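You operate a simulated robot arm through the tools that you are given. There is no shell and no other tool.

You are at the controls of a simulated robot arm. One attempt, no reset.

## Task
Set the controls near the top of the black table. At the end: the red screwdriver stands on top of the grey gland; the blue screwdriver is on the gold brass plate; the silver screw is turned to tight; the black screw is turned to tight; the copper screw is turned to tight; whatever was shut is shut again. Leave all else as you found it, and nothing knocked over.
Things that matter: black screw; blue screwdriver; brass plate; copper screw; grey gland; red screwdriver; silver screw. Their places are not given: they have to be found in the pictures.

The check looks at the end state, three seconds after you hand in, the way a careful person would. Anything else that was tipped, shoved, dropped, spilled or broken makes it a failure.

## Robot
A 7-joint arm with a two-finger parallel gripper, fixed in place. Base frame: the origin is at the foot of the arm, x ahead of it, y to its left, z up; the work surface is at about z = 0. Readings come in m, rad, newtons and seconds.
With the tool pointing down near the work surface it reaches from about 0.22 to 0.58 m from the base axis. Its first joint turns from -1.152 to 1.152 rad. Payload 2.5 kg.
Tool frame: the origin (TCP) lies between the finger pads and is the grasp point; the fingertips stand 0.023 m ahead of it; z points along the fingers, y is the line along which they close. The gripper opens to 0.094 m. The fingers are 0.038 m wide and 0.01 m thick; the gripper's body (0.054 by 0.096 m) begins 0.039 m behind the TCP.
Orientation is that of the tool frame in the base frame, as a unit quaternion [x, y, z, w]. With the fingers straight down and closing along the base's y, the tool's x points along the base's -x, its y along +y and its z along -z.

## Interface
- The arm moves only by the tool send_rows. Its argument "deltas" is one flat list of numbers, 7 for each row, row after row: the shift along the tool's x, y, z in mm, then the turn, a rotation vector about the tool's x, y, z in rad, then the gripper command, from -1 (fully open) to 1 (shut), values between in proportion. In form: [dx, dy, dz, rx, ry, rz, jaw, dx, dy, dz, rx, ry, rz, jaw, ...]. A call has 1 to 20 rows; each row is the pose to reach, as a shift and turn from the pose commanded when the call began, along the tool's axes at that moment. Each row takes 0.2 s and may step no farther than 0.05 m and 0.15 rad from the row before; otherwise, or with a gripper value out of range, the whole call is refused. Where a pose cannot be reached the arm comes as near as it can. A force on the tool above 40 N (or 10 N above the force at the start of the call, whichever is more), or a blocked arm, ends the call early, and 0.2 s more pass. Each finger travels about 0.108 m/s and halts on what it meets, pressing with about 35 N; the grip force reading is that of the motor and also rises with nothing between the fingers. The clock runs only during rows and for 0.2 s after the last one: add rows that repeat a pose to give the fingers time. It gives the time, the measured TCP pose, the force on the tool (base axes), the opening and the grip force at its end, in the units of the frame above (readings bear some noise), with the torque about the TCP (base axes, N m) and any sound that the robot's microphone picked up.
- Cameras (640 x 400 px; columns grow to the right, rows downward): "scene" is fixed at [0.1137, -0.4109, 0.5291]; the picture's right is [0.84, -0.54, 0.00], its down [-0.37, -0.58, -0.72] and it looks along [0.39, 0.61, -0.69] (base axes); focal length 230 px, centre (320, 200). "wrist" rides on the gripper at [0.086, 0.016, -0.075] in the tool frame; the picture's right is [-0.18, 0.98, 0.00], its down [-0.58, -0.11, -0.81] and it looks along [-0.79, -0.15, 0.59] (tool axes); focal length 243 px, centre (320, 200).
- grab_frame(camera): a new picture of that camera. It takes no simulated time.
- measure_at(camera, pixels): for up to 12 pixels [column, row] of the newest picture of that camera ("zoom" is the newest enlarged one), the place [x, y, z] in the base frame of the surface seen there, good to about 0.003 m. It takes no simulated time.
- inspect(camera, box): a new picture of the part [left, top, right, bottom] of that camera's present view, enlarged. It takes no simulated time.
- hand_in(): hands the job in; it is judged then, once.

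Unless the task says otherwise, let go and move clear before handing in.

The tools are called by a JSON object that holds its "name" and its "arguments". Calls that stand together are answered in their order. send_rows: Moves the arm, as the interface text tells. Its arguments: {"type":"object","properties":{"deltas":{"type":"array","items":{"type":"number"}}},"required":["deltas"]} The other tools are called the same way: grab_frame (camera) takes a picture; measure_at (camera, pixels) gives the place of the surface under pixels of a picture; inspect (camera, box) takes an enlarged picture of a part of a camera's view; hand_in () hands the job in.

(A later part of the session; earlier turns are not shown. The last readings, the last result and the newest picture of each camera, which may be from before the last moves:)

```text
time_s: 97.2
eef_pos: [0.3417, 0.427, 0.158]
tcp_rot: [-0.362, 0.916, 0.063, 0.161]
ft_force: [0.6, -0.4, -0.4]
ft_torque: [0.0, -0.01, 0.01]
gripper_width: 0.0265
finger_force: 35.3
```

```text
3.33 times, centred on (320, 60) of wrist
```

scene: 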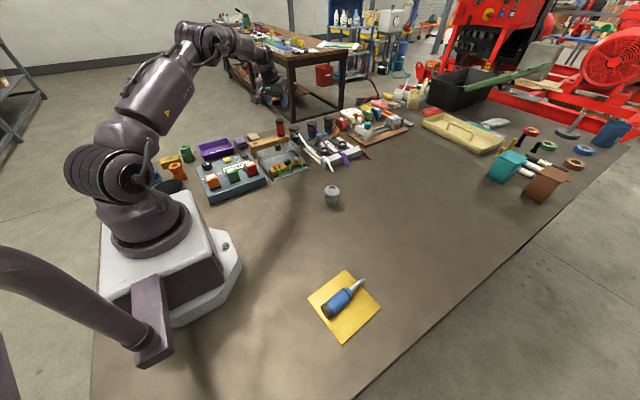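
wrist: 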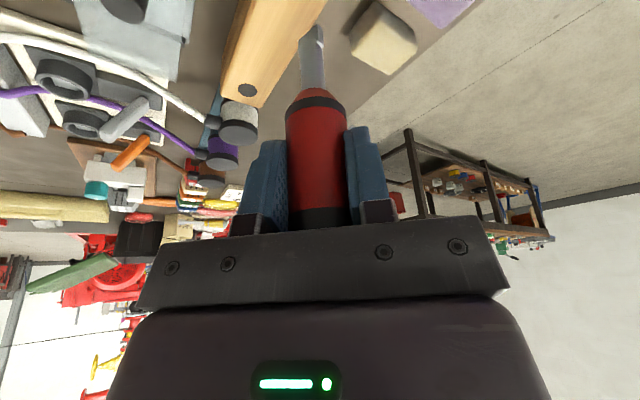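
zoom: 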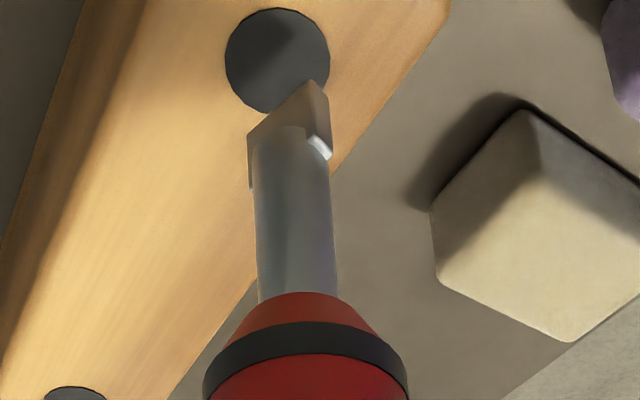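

In the wrist picture the hole (zoom (278,60)) and blade tip (zoom (290,117)) work out to about the same place, with the hole about 1 mm lower in y. I'll correct that and lower the blade into the hole.

{"name": "send_rows", "arguments": {"deltas": [0.6, -0.7, 0, 0, 0, 0, 1, 3.4, -0.7, 7.6, 0, 0, 0, 1, 6.8, -0.7, 17, 0, 0, 0, 1, 10.2, -0.7, 26.4, 0, 0, 0, 1, 14.3, -0.7, 37.6, 0, 0, 0, 1, 17.7, -0.7, 46.8, 0, 0, 0, 1, 17.7, -0.7, 46.8, 0, 0, 0, 1]}}

{"name": "inspect", "arguments": {"camera": "scene", "box": [226, 105, 290, 145]}}

```text
time_s: 98.8
eef_pos: [0.3412, 0.427, 0.1094]
tcp_rot: [-0.362, 0.916, 0.064, 0.162]
ft_force: [0.3, -0.6, -0.5]
ft_torque: [0.02, -0.09, 0.02]
gripper_width: 0.0264
finger_force: 34.7
```

```text
10.00 times, centred on (258, 125) of scene
```

zoom: 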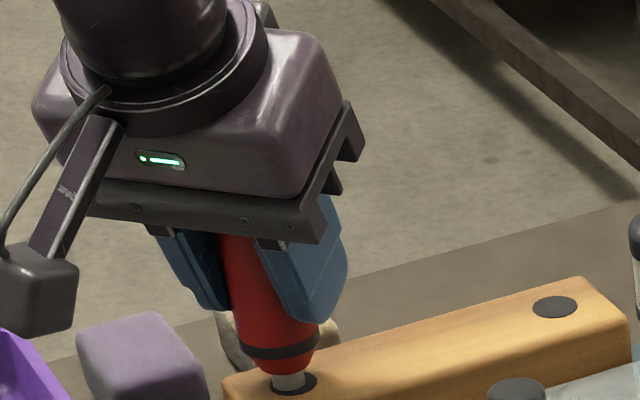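

The shaft has entered the hole freely. I'll lower the remaining ~15 mm in small steps, watching the force.

{"name": "send_rows", "arguments": {"deltas": [1.4, 0, 3.8, 0, 0, 0, 1, 2.7, 0, 7.5, 0, 0, 0, 1, 4.1, 0, 11.3, 0, 0, 0, 1, 4.8, 0, 13.2, 0, 0, 0, 1, 4.8, 0, 13.2, 0, 0, 0, 1]}}

{"name": "inspect", "arguments": {"camera": "scene", "box": [226, 105, 290, 145]}}

```text
time_s: 100.0
eef_pos: [0.341, 0.4255, 0.097]
tcp_rot: [-0.362, 0.916, 0.064, 0.161]
ft_force: [-0.2, 0.6, -0.6]
ft_torque: [0.01, 0.04, -0.05]
gripper_width: 0.0261
finger_force: 34.8
```

```text
10.00 times, centred on (258, 125) of scene
```

zoom: 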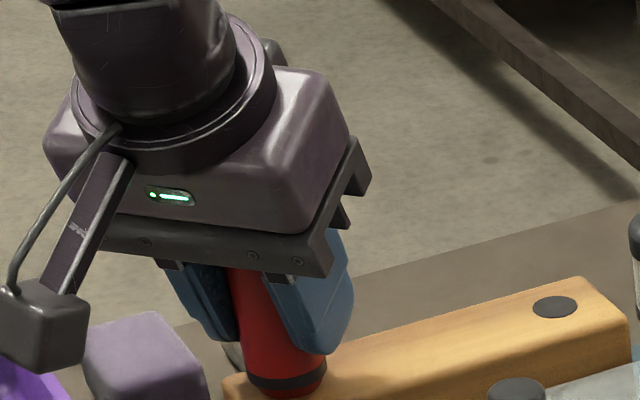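

Almost seated (band at zoom (288,380)). I'll go down in 1 mm steps until contact.

{"name": "send_rows", "arguments": {"deltas": [0.35, 0, 0.95, 0, 0, 0, 1, 0.7, 0, 1.9, 0, 0, 0, 1, 1.05, 0, 2.85, 0, 0, 0, 1, 1.05, 0, 2.85, 0, 0, 0, 1]}}

```text
time_s: 101.0
eef_pos: [0.3421, 0.427, 0.0953]
tcp_rot: [-0.361, 0.915, 0.066, 0.165]
ft_force: [-3.0, -0.3, 29.2]
ft_torque: [-0.14, 0.02, -0.01]
gripper_width: 0.0267
finger_force: 35.0
```

Contact at 29 N: it is seated in the rack. I'll relieve the push, open, and rise clear.

{"name": "send_rows", "arguments": {"deltas": [-0.3, 0, -0.75, 0, 0, 0, 1, -0.3, 0, -0.75, 0, 0, 0, 0.3, -0.3, 0, -0.75, 0, 0, 0, -0.1, -0.3, 0, -0.75, 0, 0, 0, -0.1, -6.8, 0, -18.8, 0, 0, 0, -0.1, -17, 0, -47, 0, 0, 0, -0.1, -30.6, 0, -84.6, 0, 0, 0, -0.1, -37.5, 0, -103.4, 0, 0, 0, -0.1, -37.5, 0, -103.4, 0, 0, 0, -0.1]}}

{"name": "inspect", "arguments": {"camera": "scene", "box": [220, 100, 300, 150]}}

```text
time_s: 103.0
eef_pos: [0.3421, 0.4238, 0.2022]
tcp_rot: [-0.361, 0.916, 0.062, 0.16]
ft_force: [-0.2, 0.3, -0.3]
ft_torque: [-0.02, -0.02, 0.02]
gripper_width: 0.0519
finger_force: 0.0
```

```text
8.00 times, centred on (260, 125) of scene
```

zoom: 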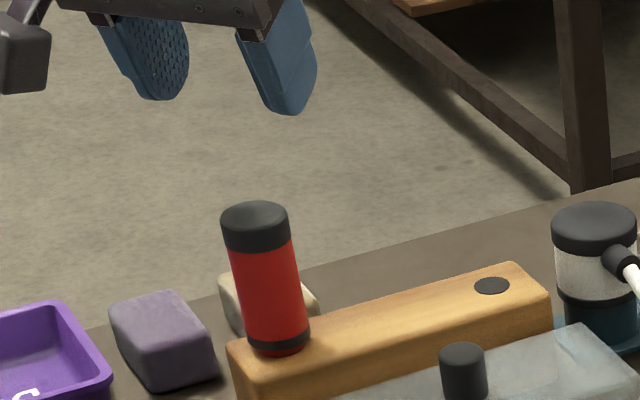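

Red stands in the rack's other hole. I'll bring the tool upright again and then turn it to close along base y.

{"name": "send_rows", "arguments": {"deltas": [0, 0, 0, 0, 0.115, 0, -0.1, 0, 0, 0, 0, 0.23, 0, -0.1, 0, 0, 0, 0, 0.345, 0, -0.1, 0, 0, 0, 0, 0.345, 0, -0.1]}}

{"name": "send_rows", "arguments": {"deltas": [0, 0, 0, 0, 0, 0.125, -0.1, 0, 0, 0, 0, 0, 0.25, -0.1, 0, 0, 0, 0, 0, 0.375, -0.1, 0, 0, 0, 0, 0, 0.5, -0.1, 0, 0, 0, 0, 0, 0.625, -0.1, 0, 0, 0, 0, 0, 0.752, -0.1, 0, 0, 0, 0, 0, 0.752, -0.1]}}

{"name": "grab_frame", "arguments": {"camera": "wrist"}}

{"name": "inspect", "arguments": {"camera": "wrist", "box": [240, 20, 400, 180]}}

```text
time_s: 104.0
eef_pos: [0.3408, 0.4256, 0.2018]
tcp_rot: [-0.367, 0.93, 0.0, 0.001]
ft_force: [0.0, -0.3, 0.2]
ft_torque: [0.01, -0.01, 0.02]
gripper_width: 0.0518
finger_force: 0.0
```

```text
time_s: 105.7
eef_pos: [0.3413, 0.426, 0.2014]
tcp_rot: [0.001, 1.0, 0.001, 0.0]
ft_force: [0.2, 0.5, 0.3]
ft_torque: [0.02, 0.03, -0.01]
gripper_width: 0.0516
finger_force: 0.1
```

```text
taken
```

wrist: 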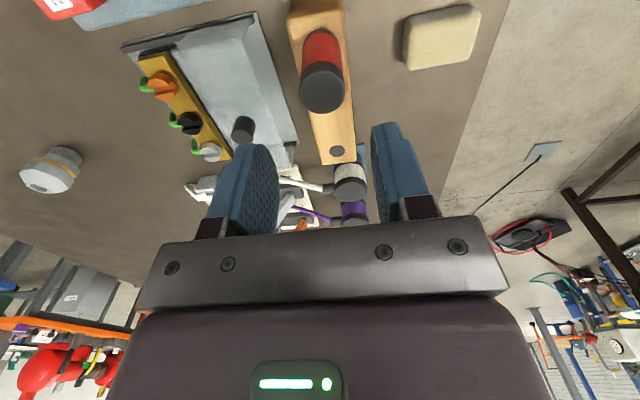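

```text
2.50 times, centred on (320, 100) of wrist
```

zoom: 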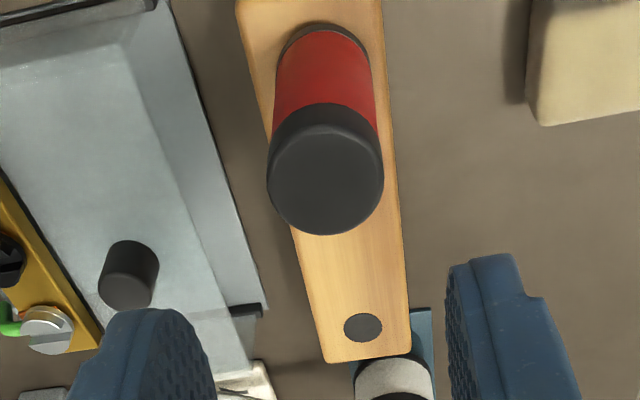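

Red's cap is centred under the gripper (wrist (322,93)). I'll lower around the handle and close along base y.

{"name": "send_rows", "arguments": {"deltas": [-0.3, 0.8, 25, 0, 0, 0, -0.1, -0.3, 0.8, 50, 0, 0, 0, -0.1, -0.3, 0.8, 75, 0, 0, 0, -0.1, -0.3, 0.8, 95, 0, 0, 0, -0.1, -0.3, 0.8, 106, 0, 0, 0, -0.1, -0.3, 0.8, 106, 0, 0, 0, -0.1]}}

{"name": "grab_frame", "arguments": {"camera": "wrist"}}

```text
time_s: 107.0
eef_pos: [0.3415, 0.4273, 0.0956]
tcp_rot: [-0.001, 1.0, 0.001, 0.001]
ft_force: [-0.2, -0.2, 0.5]
ft_torque: [-0.01, 0.0, -0.01]
gripper_width: 0.0519
finger_force: 0.1
```

```text
taken
```

wrist: 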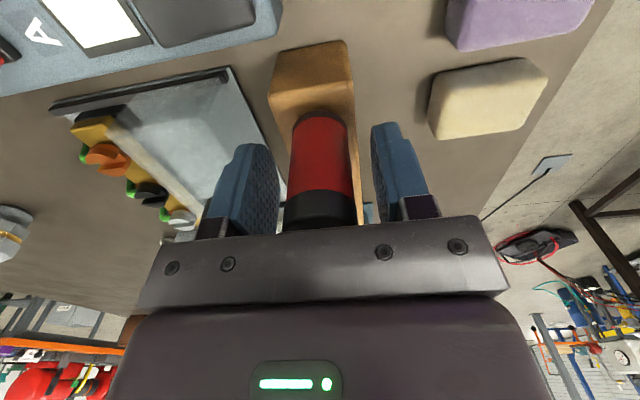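

Aligned (handle at wrist (320,170)). I'll close.

{"name": "send_rows", "arguments": {"deltas": [0, 0, 0, 0, 0, 0, 0.2, 0, 0, 0, 0, 0, 0, 0.35, 0, 0, 0, 0, 0, 0, 1, 0, 0, 0, 0, 0, 0, 1]}}

{"name": "inspect", "arguments": {"camera": "scene", "box": [226, 105, 290, 145]}}

```text
time_s: 108.0
eef_pos: [0.3403, 0.4279, 0.0973]
tcp_rot: [0.001, 1.0, 0.001, 0.001]
ft_force: [-1.1, 0.4, 0.2]
ft_torque: [0.0, -0.01, 0.01]
gripper_width: 0.0291
finger_force: 35.3
```

```text
10.00 times, centred on (258, 125) of scene
```

zoom: 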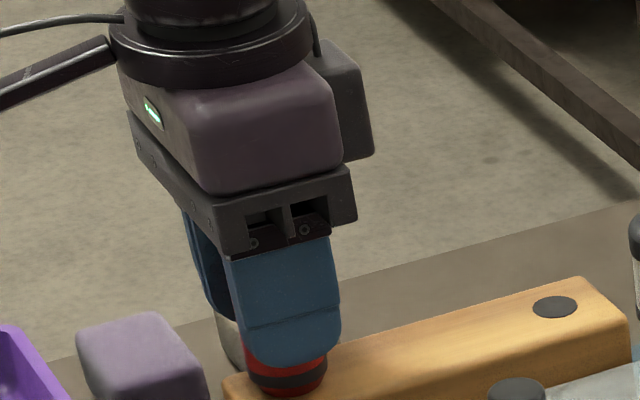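

Gripped at 29.1 mm. I'll lift it straight out slowly.

{"name": "send_rows", "arguments": {"deltas": [0, 0, -6, 0, 0, 0, 1, 0, 0, -14, 0, 0, 0, 1, 0, 0, -24, 0, 0, 0, 1, 0, 0, -36, 0, 0, 0, 1, 0, 0, -48, 0, 0, 0, 1, 0, 0, -60, 0, 0, 0, 1, 0, 0, -72, 0, 0, 0, 1, 0, 0, -84, 0, 0, 0, 1, 0, 0, -96, 0, 0, 0, 1, 0, 0, -108, 0, 0, 0, 1, 0, 0, -108, 0, 0, 0, 1]}}

{"name": "grab_frame", "arguments": {"camera": "wrist"}}

{"name": "inspect", "arguments": {"camera": "scene", "box": [210, 80, 306, 140]}}

{"name": "inspect", "arguments": {"camera": "wrist", "box": [260, 40, 380, 240]}}

```text
time_s: 110.5
eef_pos: [0.3404, 0.4284, 0.2033]
tcp_rot: [0.0, 1.0, 0.001, 0.001]
ft_force: [0.1, -0.5, -1.5]
ft_torque: [0.02, -0.01, 0.0]
gripper_width: 0.0264
finger_force: 34.8
```

```text
taken
```

wrist: 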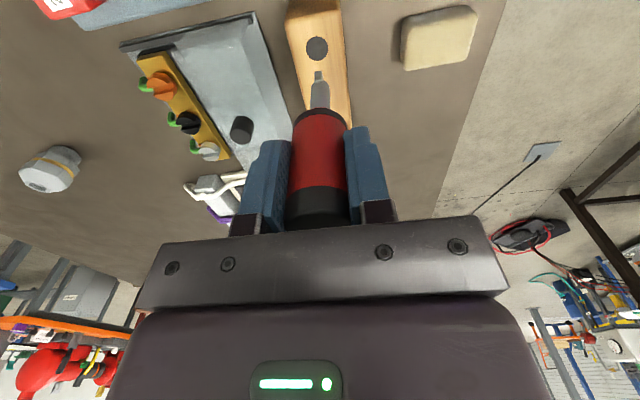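

```text
6.67 times, centred on (258, 110) of scene
```

zoom: 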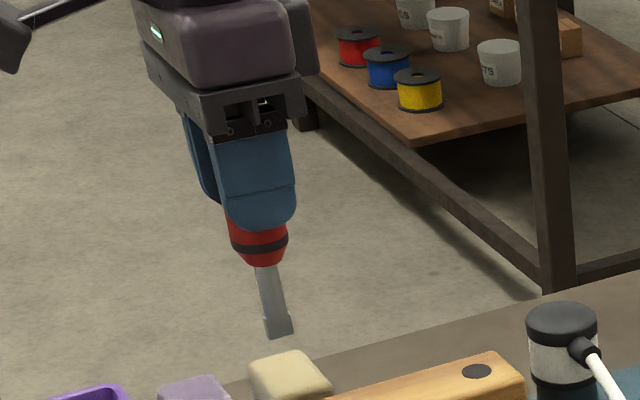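

```text
2.00 times, centred on (320, 140) of wrist
```

zoom: 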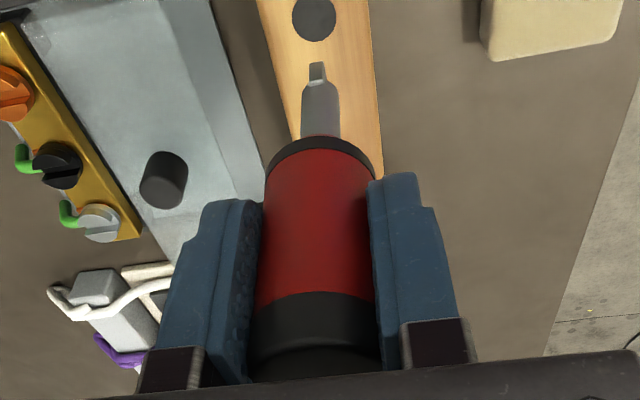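

Held vertical, with the blade edge-on in the wrist picture (thin side along the closing direction, as wanted). I'll carry it slowly over to above the gland.

{"name": "send_rows", "arguments": {"deltas": [-5.1, -21.5, 0, 0, 0, 0, 1, -10.2, -42.9, 0, 0, 0, 0, 1, -15.3, -64.4, 0, 0, 0, 0, 1, -20.3, -85.8, 0, 0, 0, 0, 1, -25.4, -107.3, 0, 0, 0, 0, 1, -30.5, -128.7, 0, 0, 0, 0, 1, -35.6, -150.2, 0, 0, 0, 0, 1, -40.7, -171.7, 0, 0, 0, 0, 1, -45.8, -193.1, 0, 0, 0, 0, 1, -50.8, -214.6, 0, 0, 0, 0, 1, -55.9, -236, 0, 0, 0, 0, 1, -61, -257.5, 0, 0, 0, 0, 1, -66.1, -278.9, 0, 0, 0, 0, 1, -71.2, -300.4, 0, 0, 0, 0, 1, -76.3, -321.9, 0, 0, 0, 0, 1, -81.3, -343.3, 0, 0, 0, 0, 1, -86.4, -364.8, 0, 0, 0, 0, 1, -91.5, -386.2, 0, 0, 0, 0, 1, -96.6, -407.7, 0, 0, 0, 0, 1, -96.6, -407.7, 0, 0, 0, 0, 1]}}

{"name": "grab_frame", "arguments": {"camera": "wrist"}}

{"name": "inspect", "arguments": {"camera": "wrist", "box": [260, 0, 380, 120]}}

{"name": "inspect", "arguments": {"camera": "scene", "box": [290, 150, 370, 210]}}

```text
time_s: 114.7
eef_pos: [0.4367, 0.0195, 0.2025]
tcp_rot: [0.0, 1.0, 0.001, 0.001]
ft_force: [0.3, 0.5, -1.1]
ft_torque: [-0.01, 0.0, 0.0]
gripper_width: 0.0266
finger_force: 35.2
```

```text
taken
```

wrist: 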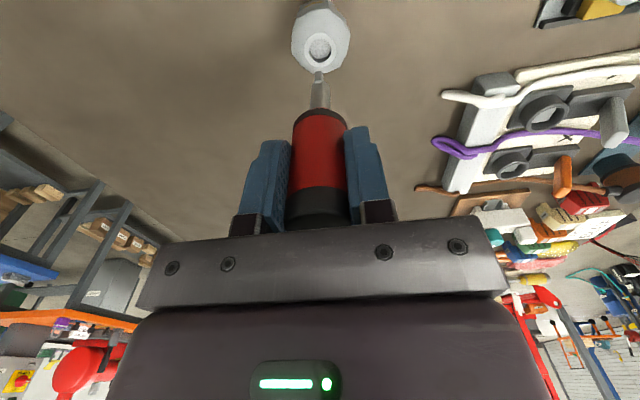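

```text
3.33 times, centred on (320, 60) of wrist
```

zoom: 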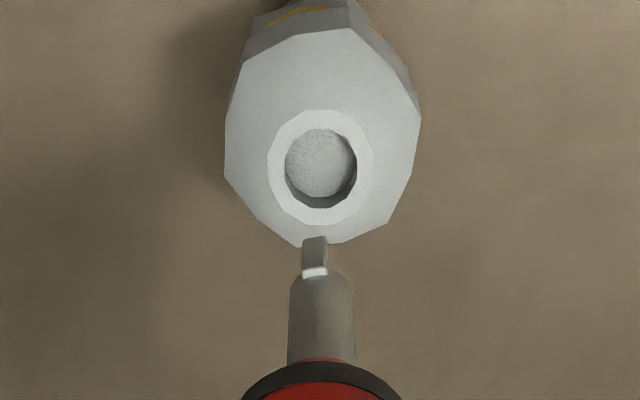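

```text
6.67 times, centred on (330, 180) of scene
```

zoom: 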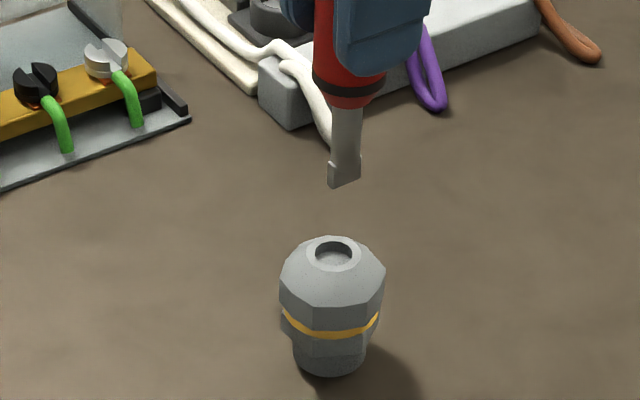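

The tip hangs over the gland; both pictures suggest that the hole is about 3 mm nearer in x. I'll shift that much and lower to a few millimetres above the rim to compare directly.

{"name": "send_rows", "arguments": {"deltas": [1.5, 0.3, 0, 0, 0, 0, 1, 3, 0.5, 8, 0, 0, 0, 1, 3, 0.5, 18, 0, 0, 0, 1, 3, 0.5, 27, 0, 0, 0, 1, 3, 0.5, 32, 0, 0, 0, 1, 3, 0.5, 32, 0, 0, 0, 1]}}

{"name": "inspect", "arguments": {"camera": "wrist", "box": [270, 0, 370, 100]}}

{"name": "inspect", "arguments": {"camera": "scene", "box": [300, 160, 364, 200]}}

{"name": "grab_frame", "arguments": {"camera": "wrist"}}

```text
time_s: 116.0
eef_pos: [0.4342, 0.0198, 0.1713]
tcp_rot: [0.0, 1.0, 0.002, 0.0]
ft_force: [-0.1, 0.4, -1.3]
ft_torque: [0.01, -0.04, -0.01]
gripper_width: 0.0266
finger_force: 35.0
```

```text
4.00 times, centred on (320, 50) of wrist
```

zoom: 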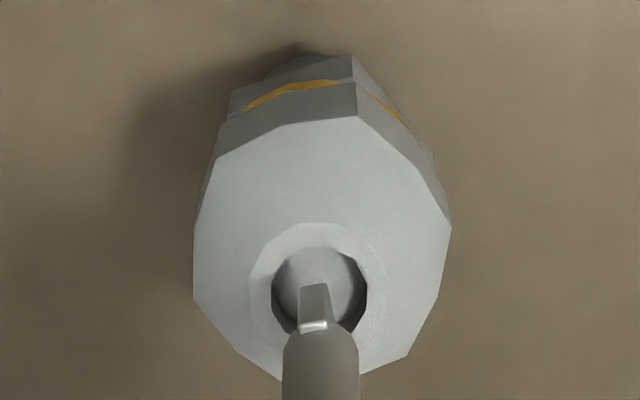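

```text
10.00 times, centred on (332, 180) of scene
```

zoom: 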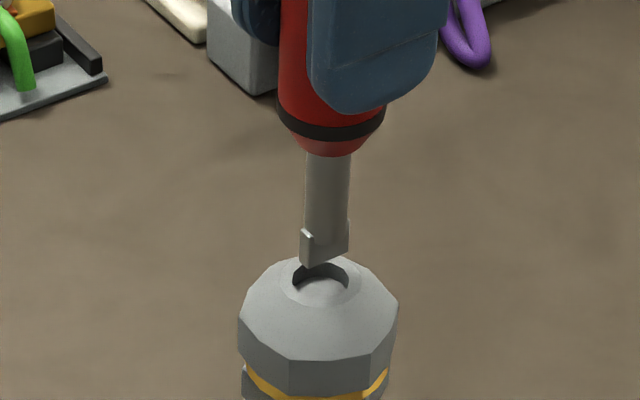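

```text
taken
```

wrist: 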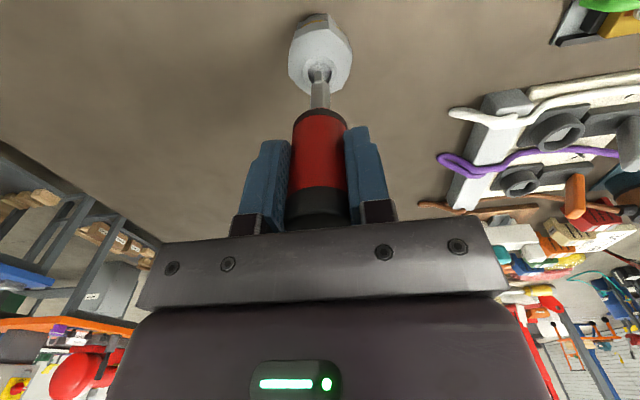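

The blade tip is close over the recess; the two views put the offset within about 1–2 mm in y and under 1 mm in x. I'll shift +0.7 mm in y and lower to just above the rim for a final look.

{"name": "send_rows", "arguments": {"deltas": [0, 0.7, 0, 0, 0, 0, 1, 0, 0.7, 4, 0, 0, 0, 1, 0, 0.7, 8, 0, 0, 0, 1, 0, 0.7, 8, 0, 0, 0, 1]}}

{"name": "inspect", "arguments": {"camera": "wrist", "box": [288, 50, 352, 90]}}

{"name": "inspect", "arguments": {"camera": "scene", "box": [316, 172, 348, 192]}}

```text
time_s: 117.0
eef_pos: [0.4348, 0.0193, 0.1618]
tcp_rot: [0.0, 1.0, 0.001, 0.001]
ft_force: [0.0, 0.0, -1.1]
ft_torque: [0.02, -0.01, 0.0]
gripper_width: 0.0263
finger_force: 34.7
```

```text
10.00 times, centred on (320, 70) of wrist
```

zoom: 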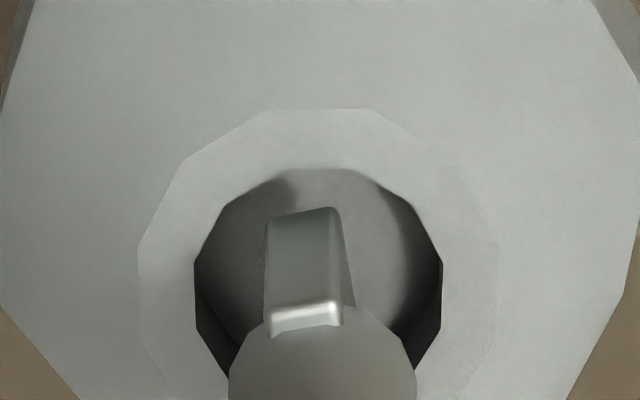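

```text
16.00 times, centred on (332, 182) of scene
```

zoom: 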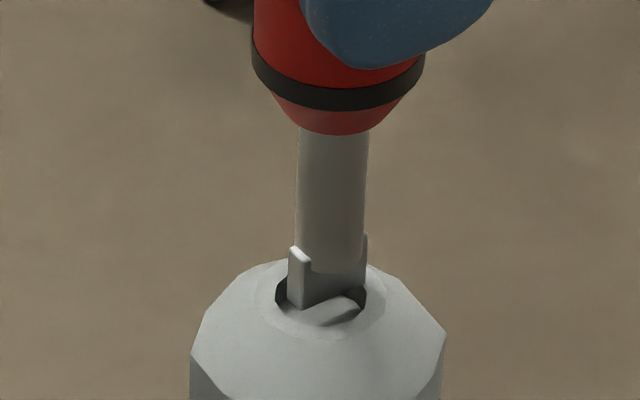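

The close views show the blade just above the recess, about 1 mm to −y and ~0.5 mm to +x of its centre. I'll correct and lower in 1 mm steps, watching the force.

{"name": "send_rows", "arguments": {"deltas": [0.5, 0.9, 0, 0, 0, 0, 1, 0.5, 0.9, 1, 0, 0, 0, 1, 0.5, 0.9, 2, 0, 0, 0, 1, 0.5, 0.9, 3, 0, 0, 0, 1, 0.5, 0.9, 4, 0, 0, 0, 1, 0.5, 0.9, 4, 0, 0, 0, 1]}}

{"name": "inspect", "arguments": {"camera": "wrist", "box": [288, 50, 352, 90]}}

{"name": "inspect", "arguments": {"camera": "scene", "box": [316, 172, 348, 192]}}

```text
time_s: 118.5
eef_pos: [0.4357, 0.0208, 0.1607]
tcp_rot: [0.0, 1.0, 0.001, 0.004]
ft_force: [-1.0, 0.3, 29.1]
ft_torque: [-0.01, 0.09, 0.02]
gripper_width: 0.0265
finger_force: 35.0
```

```text
10.00 times, centred on (320, 70) of wrist
```

zoom: 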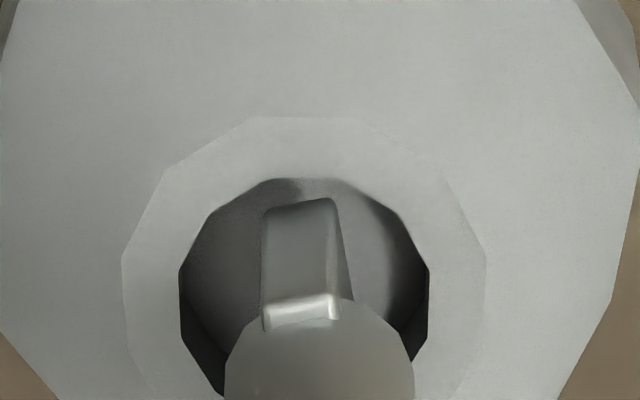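

```text
16.00 times, centred on (332, 182) of scene
```

zoom: 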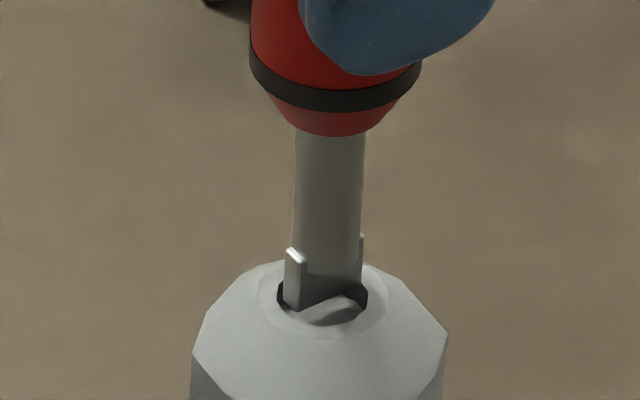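

The force rose to 29 N at once with the tip at about rim height, so the gland's top acts as a solid seat there. I'll ease the push to a light contact and loosen the fingers in tiny steps, leaving them as guards.

{"name": "send_rows", "arguments": {"deltas": [0, 0, -0.4, 0, 0, 0, 1, 0, 0, -0.6, 0, 0, 0, 1, 0, 0, -0.6, 0, 0, 0, 1]}}

{"name": "inspect", "arguments": {"camera": "scene", "box": [300, 160, 364, 200]}}

{"name": "inspect", "arguments": {"camera": "wrist", "box": [240, 40, 400, 240]}}

```text
time_s: 119.2
eef_pos: [0.435, 0.0205, 0.1609]
tcp_rot: [-0.001, 1.0, 0.001, 0.002]
ft_force: [2.1, 0.5, 24.5]
ft_torque: [0.06, -0.28, -0.05]
gripper_width: 0.0264
finger_force: 35.1
```

```text
10.00 times, centred on (332, 180) of scene
```

zoom: 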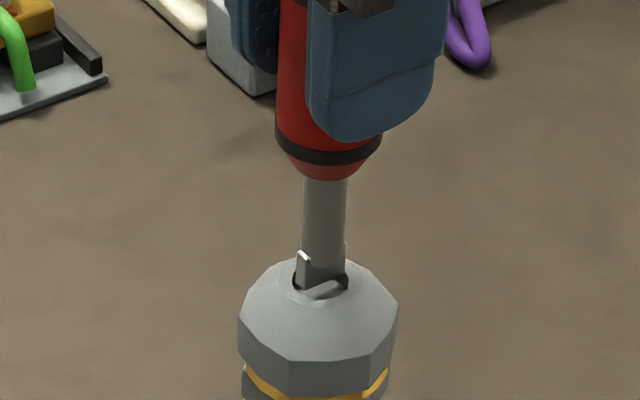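

```text
2.00 times, centred on (320, 140) of wrist
```

zoom: 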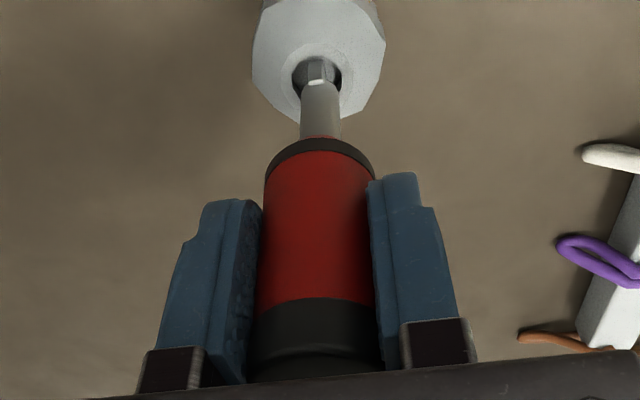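

Still 24 N down on the gland; the screwdriver looks vertical (slope −0.046 against the expected −0.050). I'll ease up a bit more.

{"name": "send_rows", "arguments": {"deltas": [0, 0, -0.5, 0, 0, 0, 1, 0, 0, -0.5, 0, 0, 0, 1]}}

```text
time_s: 119.8
eef_pos: [0.4353, 0.0224, 0.1604]
tcp_rot: [0.0, 1.0, 0.0, 0.002]
ft_force: [3.9, -0.6, 21.0]
ft_torque: [0.0, -0.5, 0.02]
gripper_width: 0.0265
finger_force: 35.1
```

The force falls about 4 N per 0.5 mm, so I'll raise another 2 mm in small steps.

{"name": "send_rows", "arguments": {"deltas": [0, 0, -0.5, 0, 0, 0, 1, 0, 0, -1.0, 0, 0, 0, 1, 0, 0, -1.5, 0, 0, 0, 1, 0, 0, -1.5, 0, 0, 0, 1]}}

{"name": "inspect", "arguments": {"camera": "scene", "box": [316, 172, 348, 192]}}

```text
time_s: 120.8
eef_pos: [0.4337, 0.0205, 0.161]
tcp_rot: [-0.001, 1.0, 0.001, 0.0]
ft_force: [2.7, -0.1, 9.1]
ft_torque: [0.0, -0.34, 0.0]
gripper_width: 0.0266
finger_force: 35.1
```

```text
16.00 times, centred on (332, 182) of scene
```

zoom: 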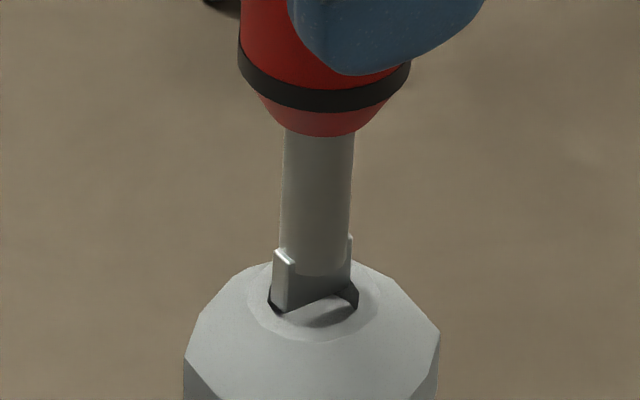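

The push is down to 9 N. The gland looks to have shifted by about a millimetre with the contact. I'll ease the last newtons off before loosening.

{"name": "send_rows", "arguments": {"deltas": [0, 0, -0.4, 0, 0, 0, 1, 0, 0, -0.7, 0, 0, 0, 1, 0, 0, -0.7, 0, 0, 0, 1]}}

{"name": "inspect", "arguments": {"camera": "scene", "box": [300, 160, 364, 200]}}

{"name": "inspect", "arguments": {"camera": "wrist", "box": [288, 50, 352, 90]}}

```text
time_s: 121.7
eef_pos: [0.4339, 0.0203, 0.1614]
tcp_rot: [0.0, 1.0, 0.001, 0.0]
ft_force: [-0.7, 0.3, -0.9]
ft_torque: [-0.03, -0.01, 0.0]
gripper_width: 0.0264
finger_force: 35.2
```

```text
10.00 times, centred on (332, 180) of scene
```

zoom: 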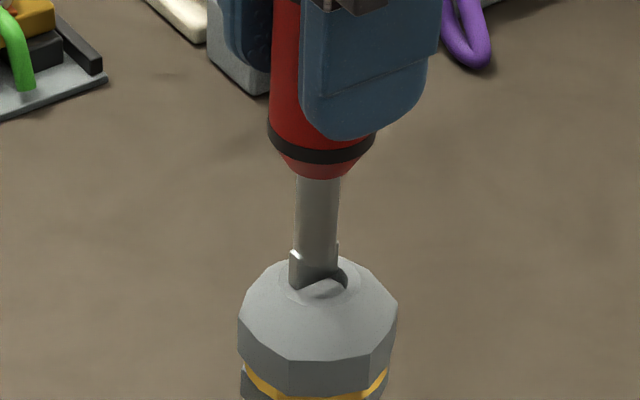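

```text
10.00 times, centred on (320, 70) of wrist
```

zoom: 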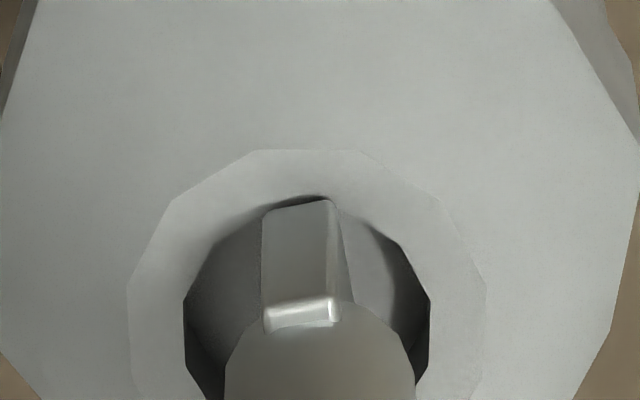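

The contact is gone (−0.9 N). From the wrist picture the blade is ~1 mm toward −x and 0.6 mm toward −y of the gland's centre. I'll re-centre it and lower to a feather-light touch.

{"name": "send_rows", "arguments": {"deltas": [-0.5, 0.3, -0.5, 0, 0, 0, 1, -1.1, 0.5, -0.5, 0, 0, 0, 1, -1.1, 0.5, 0, 0, 0, 0, 1, -1.1, 0.5, 0.5, 0, 0, 0, 1, -1.1, 0.5, 0.5, 0, 0, 0, 1]}}

{"name": "inspect", "arguments": {"camera": "wrist", "box": [288, 50, 352, 90]}}

{"name": "inspect", "arguments": {"camera": "scene", "box": [316, 172, 348, 192]}}

```text
time_s: 122.8
eef_pos: [0.4363, 0.021, 0.1623]
tcp_rot: [0.0, 1.0, 0.001, 0.002]
ft_force: [-0.1, -0.7, 0.0]
ft_torque: [0.0, 0.01, 0.07]
gripper_width: 0.0266
finger_force: 35.1
```

```text
10.00 times, centred on (320, 70) of wrist
```

zoom: 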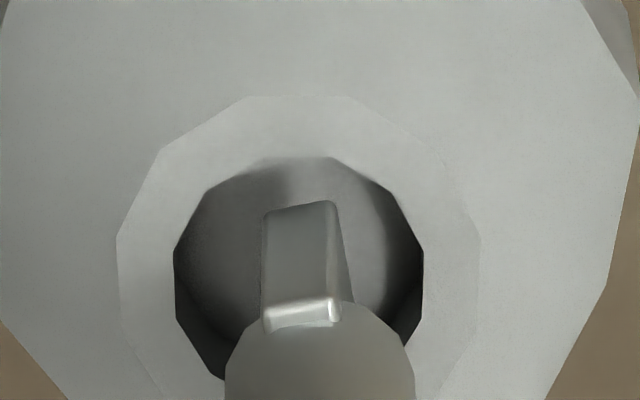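

```text
16.00 times, centred on (332, 182) of scene
```

zoom: 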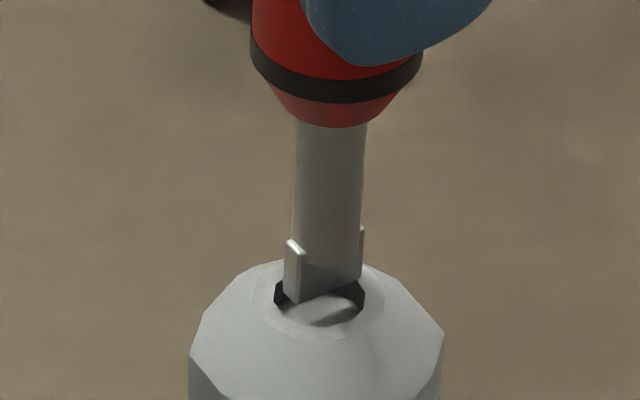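

Centred in y now, and about 1 mm too far in +x. I'll shift back 0.9 mm and lower gently by 1 mm, then read the force.

{"name": "send_rows", "arguments": {"deltas": [0.9, 0, 0, 0, 0, 0, 1, 0.9, 0, 0.5, 0, 0, 0, 1, 0.9, 0, 1.0, 0, 0, 0, 1, 0.9, 0, 1.0, 0, 0, 0, 1]}}

{"name": "inspect", "arguments": {"camera": "wrist", "box": [288, 50, 352, 90]}}

```text
time_s: 123.8
eef_pos: [0.4347, 0.0207, 0.1616]
tcp_rot: [0.0, 1.0, 0.002, 0.001]
ft_force: [-0.2, 0.8, -0.7]
ft_torque: [0.02, -0.02, 0.0]
gripper_width: 0.0263
finger_force: 35.0
```

```text
10.00 times, centred on (320, 70) of wrist
```

zoom: 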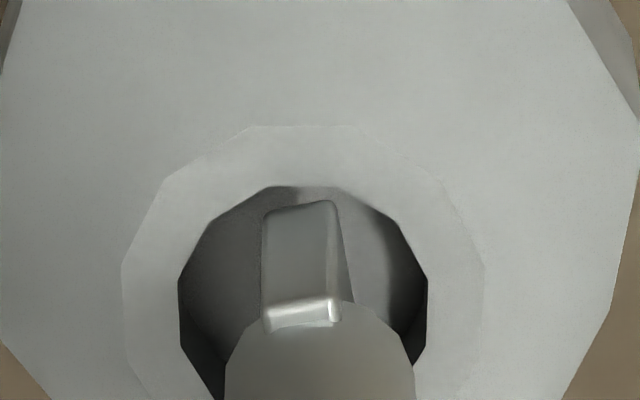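

Well centred now (blade at zoom 262–337 within the hole 178–428, with a ~1.3 mm gap at the near edge). I'll lower in 0.4 mm steps until I feel contact.

{"name": "send_rows", "arguments": {"deltas": [0, 0, 0.4, 0, 0, 0, 1, 0, 0, 0.8, 0, 0, 0, 1, 0, 0, 0.8, 0, 0, 0, 1]}}

```text
time_s: 124.7
eef_pos: [0.4355, 0.0211, 0.1599]
tcp_rot: [0.0, 1.0, 0.001, 0.002]
ft_force: [0.1, 0.0, 4.1]
ft_torque: [-0.02, -0.05, 0.0]
gripper_width: 0.0264
finger_force: 35.2
```

A light contact of about 4 N. I'll check the verticality in the scene view before loosening.

{"name": "inspect", "arguments": {"camera": "scene", "box": [300, 160, 364, 200]}}

{"name": "inspect", "arguments": {"camera": "scene", "box": [316, 172, 348, 192]}}

{"name": "inspect", "arguments": {"camera": "wrist", "box": [240, 40, 400, 240]}}

```text
10.00 times, centred on (332, 180) of scene
```

zoom: 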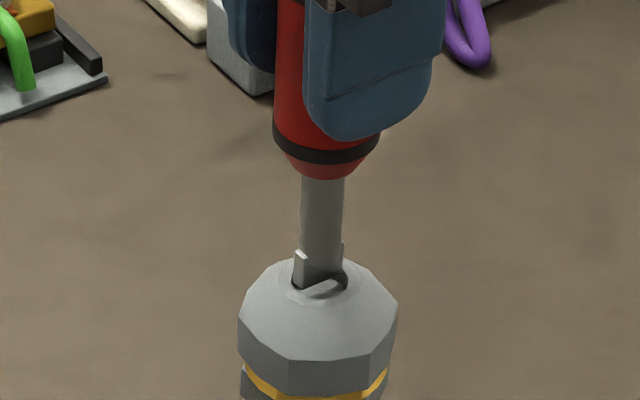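

```text
16.00 times, centred on (332, 182) of scene
```

zoom: 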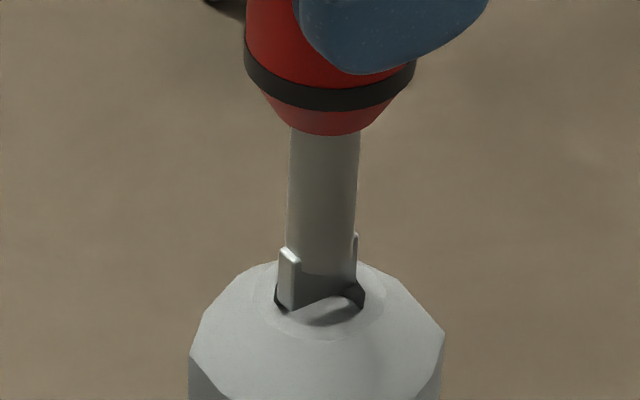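

```text
2.00 times, centred on (320, 140) of wrist
```

zoom: 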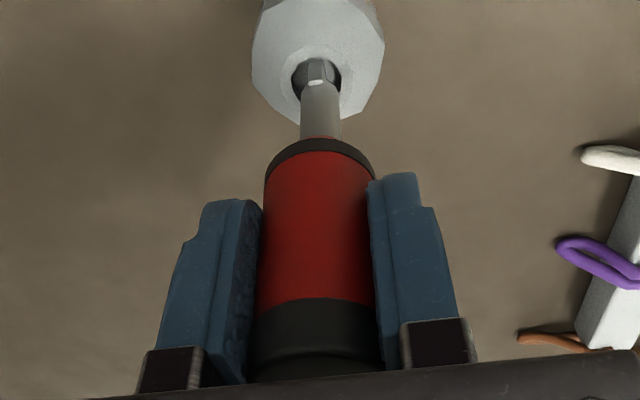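

It stands vertical on the centre within what I can measure. I'll loosen the fingers in tiny steps to just past the handle's diameter, so that they still guard it closely.

{"name": "send_rows", "arguments": {"deltas": [0, 0, 0, 0, 0, 0, 0.46, 0, 0, 0, 0, 0, 0, 0.44, 0, 0, 0, 0, 0, 0, 0.42, 0, 0, 0, 0, 0, 0, 0.4, 0, 0, 0, 0, 0, 0, 0.39, 0, 0, 0, 0, 0, 0, 0.38, 0, 0, 0, 0, 0, 0, 0.37, 0, 0, 0, 0, 0, 0, 0.36, 0, 0, 0, 0, 0, 0, 0.36]}}

{"name": "inspect", "arguments": {"camera": "scene", "box": [300, 160, 364, 200]}}

{"name": "inspect", "arguments": {"camera": "wrist", "box": [240, 40, 400, 240]}}

```text
time_s: 126.7
eef_pos: [0.4347, 0.0211, 0.1602]
tcp_rot: [0.0, 1.0, 0.001, 0.0]
ft_force: [0.3, 0.2, 0.1]
ft_torque: [0.0, 0.03, -0.01]
gripper_width: 0.0301
finger_force: 0.0
```

```text
10.00 times, centred on (332, 180) of scene
```

zoom: 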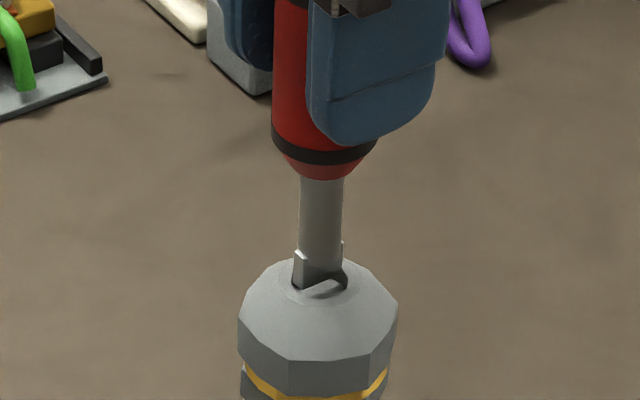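

```text
2.00 times, centred on (320, 140) of wrist
```

zoom: 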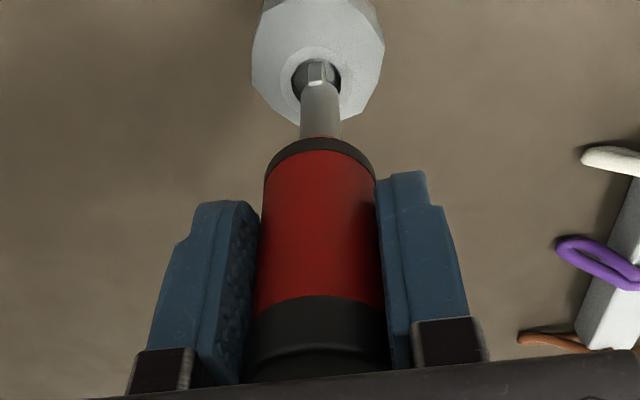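

It is still upright with the fingers just clear (30.1 mm) and zero force. I'll open a little more and look again.

{"name": "send_rows", "arguments": {"deltas": [0, 0, 0, 0, 0, 0, 0.36, 0, 0, 0, 0, 0, 0, 0.36, 0, 0, 0, 0, 0, 0, 0.34, 0, 0, 0, 0, 0, 0, 0.32, 0, 0, 0, 0, 0, 0, 0.32, 0, 0, 0, 0, 0, 0, 0.32]}}

{"name": "inspect", "arguments": {"camera": "scene", "box": [300, 160, 364, 200]}}

{"name": "inspect", "arguments": {"camera": "wrist", "box": [240, 40, 400, 240]}}

```text
time_s: 128.1
eef_pos: [0.4346, 0.0204, 0.1608]
tcp_rot: [0.0, 1.0, 0.0, 0.003]
ft_force: [-0.5, -0.1, -0.6]
ft_torque: [0.03, -0.03, -0.01]
gripper_width: 0.0321
finger_force: 0.1
```

```text
10.00 times, centred on (332, 180) of scene
```

zoom: 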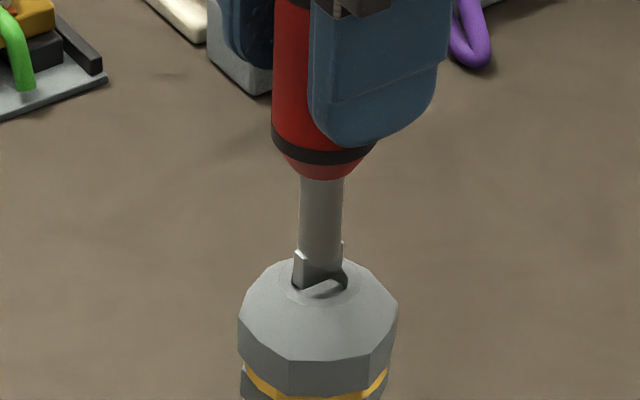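

```text
2.00 times, centred on (320, 140) of wrist
```

zoom: 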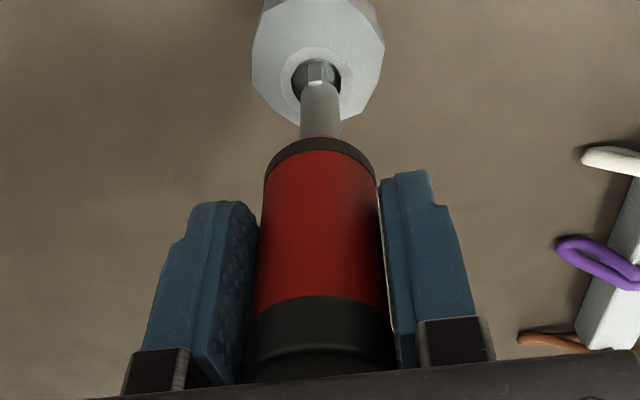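

A gap has appeared on the right side. I'll wait a second without moving and compare to see if it's steady.

{"name": "send_rows", "arguments": {"deltas": [0, 0, 0, 0, 0, 0, 0.32, 0, 0, 0, 0, 0, 0, 0.32, 0, 0, 0, 0, 0, 0, 0.32, 0, 0, 0, 0, 0, 0, 0.32]}}

{"name": "inspect", "arguments": {"camera": "wrist", "box": [240, 40, 400, 240]}}

{"name": "inspect", "arguments": {"camera": "scene", "box": [290, 130, 386, 190]}}

```text
time_s: 129.1
eef_pos: [0.4357, 0.0206, 0.1616]
tcp_rot: [0.0, 1.0, 0.001, 0.001]
ft_force: [0.8, 0.5, 0.3]
ft_torque: [0.0, -0.02, 0.0]
gripper_width: 0.0322
finger_force: 0.0
```

```text
2.00 times, centred on (320, 140) of wrist
```

zoom: 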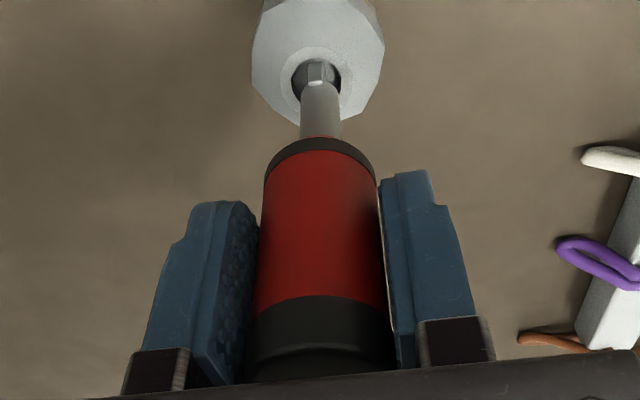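

```text
6.67 times, centred on (338, 160) of scene
```

zoom: 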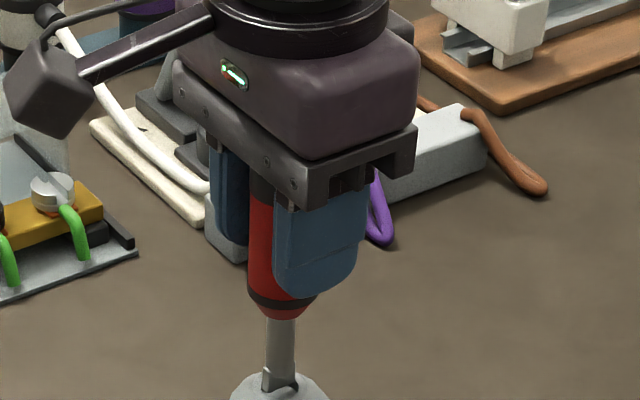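

It's steady. I'll open by another 4 mm in small steps and check that it stands free of both pads.

{"name": "send_rows", "arguments": {"deltas": [0, 0, 0, 0, 0, 0, 0.3, 0, 0, 0, 0, 0, 0, 0.28, 0, 0, 0, 0, 0, 0, 0.26, 0, 0, 0, 0, 0, 0, 0.24, 0, 0, 0, 0, 0, 0, 0.24, 0, 0, 0, 0, 0, 0, 0.24]}}

{"name": "inspect", "arguments": {"camera": "wrist", "box": [240, 40, 400, 240]}}

{"name": "inspect", "arguments": {"camera": "scene", "box": [300, 160, 364, 200]}}

```text
time_s: 130.4
eef_pos: [0.4343, 0.0201, 0.1595]
tcp_rot: [0.0, 1.0, 0.001, 0.002]
ft_force: [-0.5, 0.2, -0.6]
ft_torque: [0.02, 0.02, 0.0]
gripper_width: 0.0356
finger_force: 0.0
```

```text
2.00 times, centred on (320, 140) of wrist
```

zoom: 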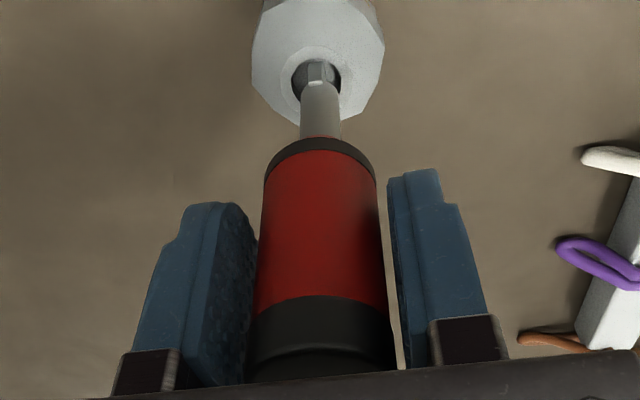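

```text
10.00 times, centred on (332, 180) of scene
```

zoom: 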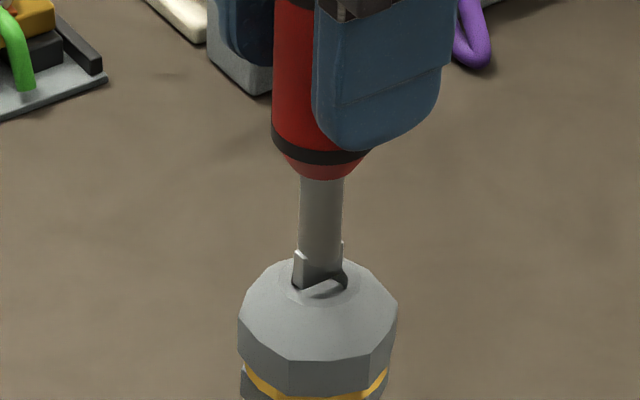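

The handle did not move as the pads opened further, so it stands on its own. I'll open wide and rise straight up, slowly and clear of it.

{"name": "send_rows", "arguments": {"deltas": [0, 0, 0, 0, 0, 0, 0.1, 0, 0, 0, 0, 0, 0, -0.1, 0, 0, 0, 0, 0, 0, -0.3, 0, 0, 0, 0, 0, 0, -0.4, 0, 0, -5, 0, 0, 0, -0.4, 0, 0, -15, 0, 0, 0, -0.4, 0, 0, -30, 0, 0, 0, -0.4, 0, 0, -50, 0, 0, 0, -0.4, 0, 0, -75, 0, 0, 0, -0.4, 0, 0, -100, 0, 0, 0, -0.4, 0, 0, -125, 0, 0, 0, -0.4, 0, 0, -150, 0, 0, 0, -0.4, 0, 0, -150, 0, 0, 0, -0.4]}}

{"name": "grab_frame", "arguments": {"camera": "wrist"}}

{"name": "grab_frame", "arguments": {"camera": "scene"}}

{"name": "inspect", "arguments": {"camera": "scene", "box": [290, 140, 386, 220]}}

```text
time_s: 133.2
eef_pos: [0.4345, 0.021, 0.3106]
tcp_rot: [0.0, 1.0, 0.001, 0.001]
ft_force: [0.5, 0.4, 0.2]
ft_torque: [0.0, -0.01, 0.0]
gripper_width: 0.0658
finger_force: 0.1
```

```text
taken
```

wrist: 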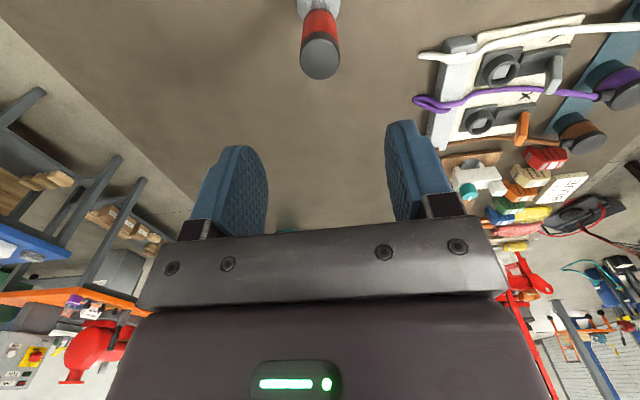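

```text
taken
```

scene: 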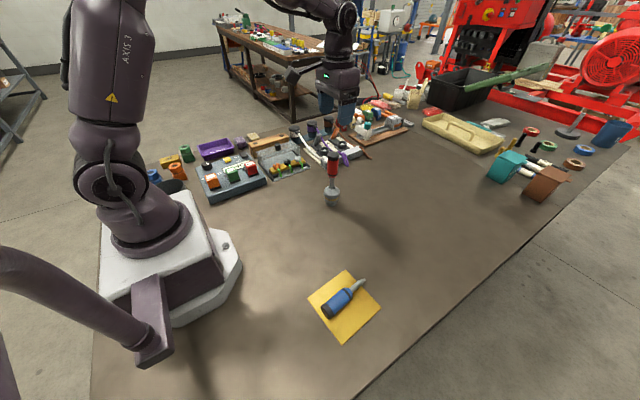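

```text
5.00 times, centred on (338, 180) of scene
```

zoom: 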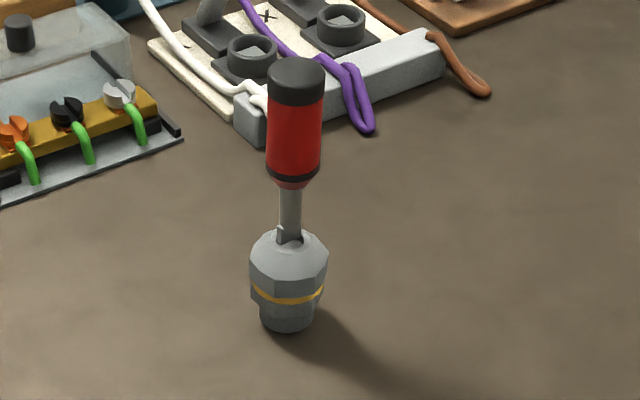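

The red screwdriver stands on the gland on its own and the blue one lies on the plate. I'll inspect the rest of the bench against the starting pictures.

{"name": "inspect", "arguments": {"camera": "scene", "box": [140, 110, 300, 210]}}

{"name": "inspect", "arguments": {"camera": "scene", "box": [262, 140, 312, 180]}}

{"name": "inspect", "arguments": {"camera": "scene", "box": [245, 115, 325, 185]}}

{"name": "inspect", "arguments": {"camera": "scene", "box": [290, 250, 400, 350]}}

```text
4.00 times, centred on (220, 160) of scene
```

zoom: 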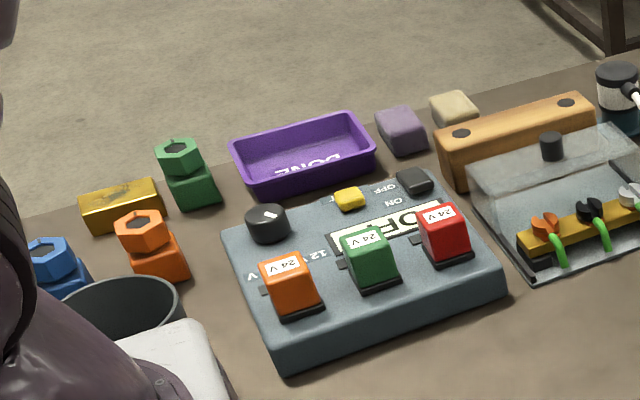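

```text
10.00 times, centred on (287, 160) of scene
```

zoom: 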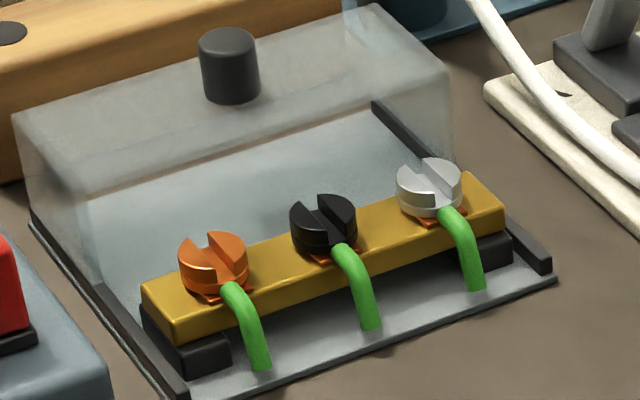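

```text
5.71 times, centred on (285, 150) of scene
```

zoom: 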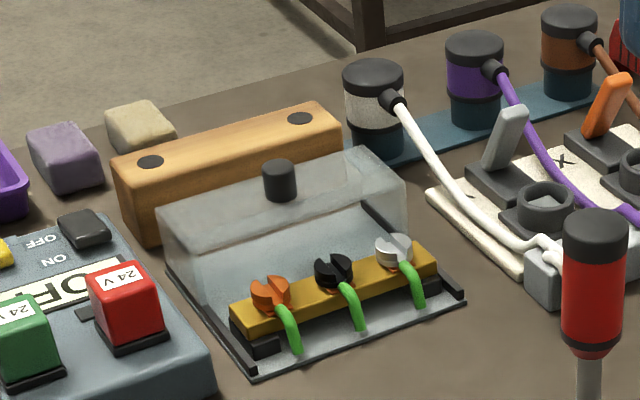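

```text
4.00 times, centred on (345, 300) of scene
```

zoom: 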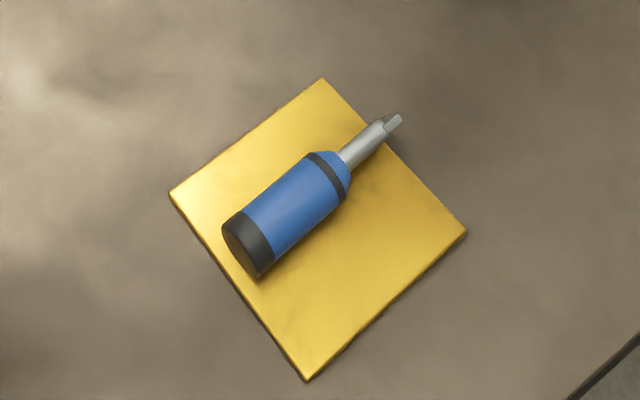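

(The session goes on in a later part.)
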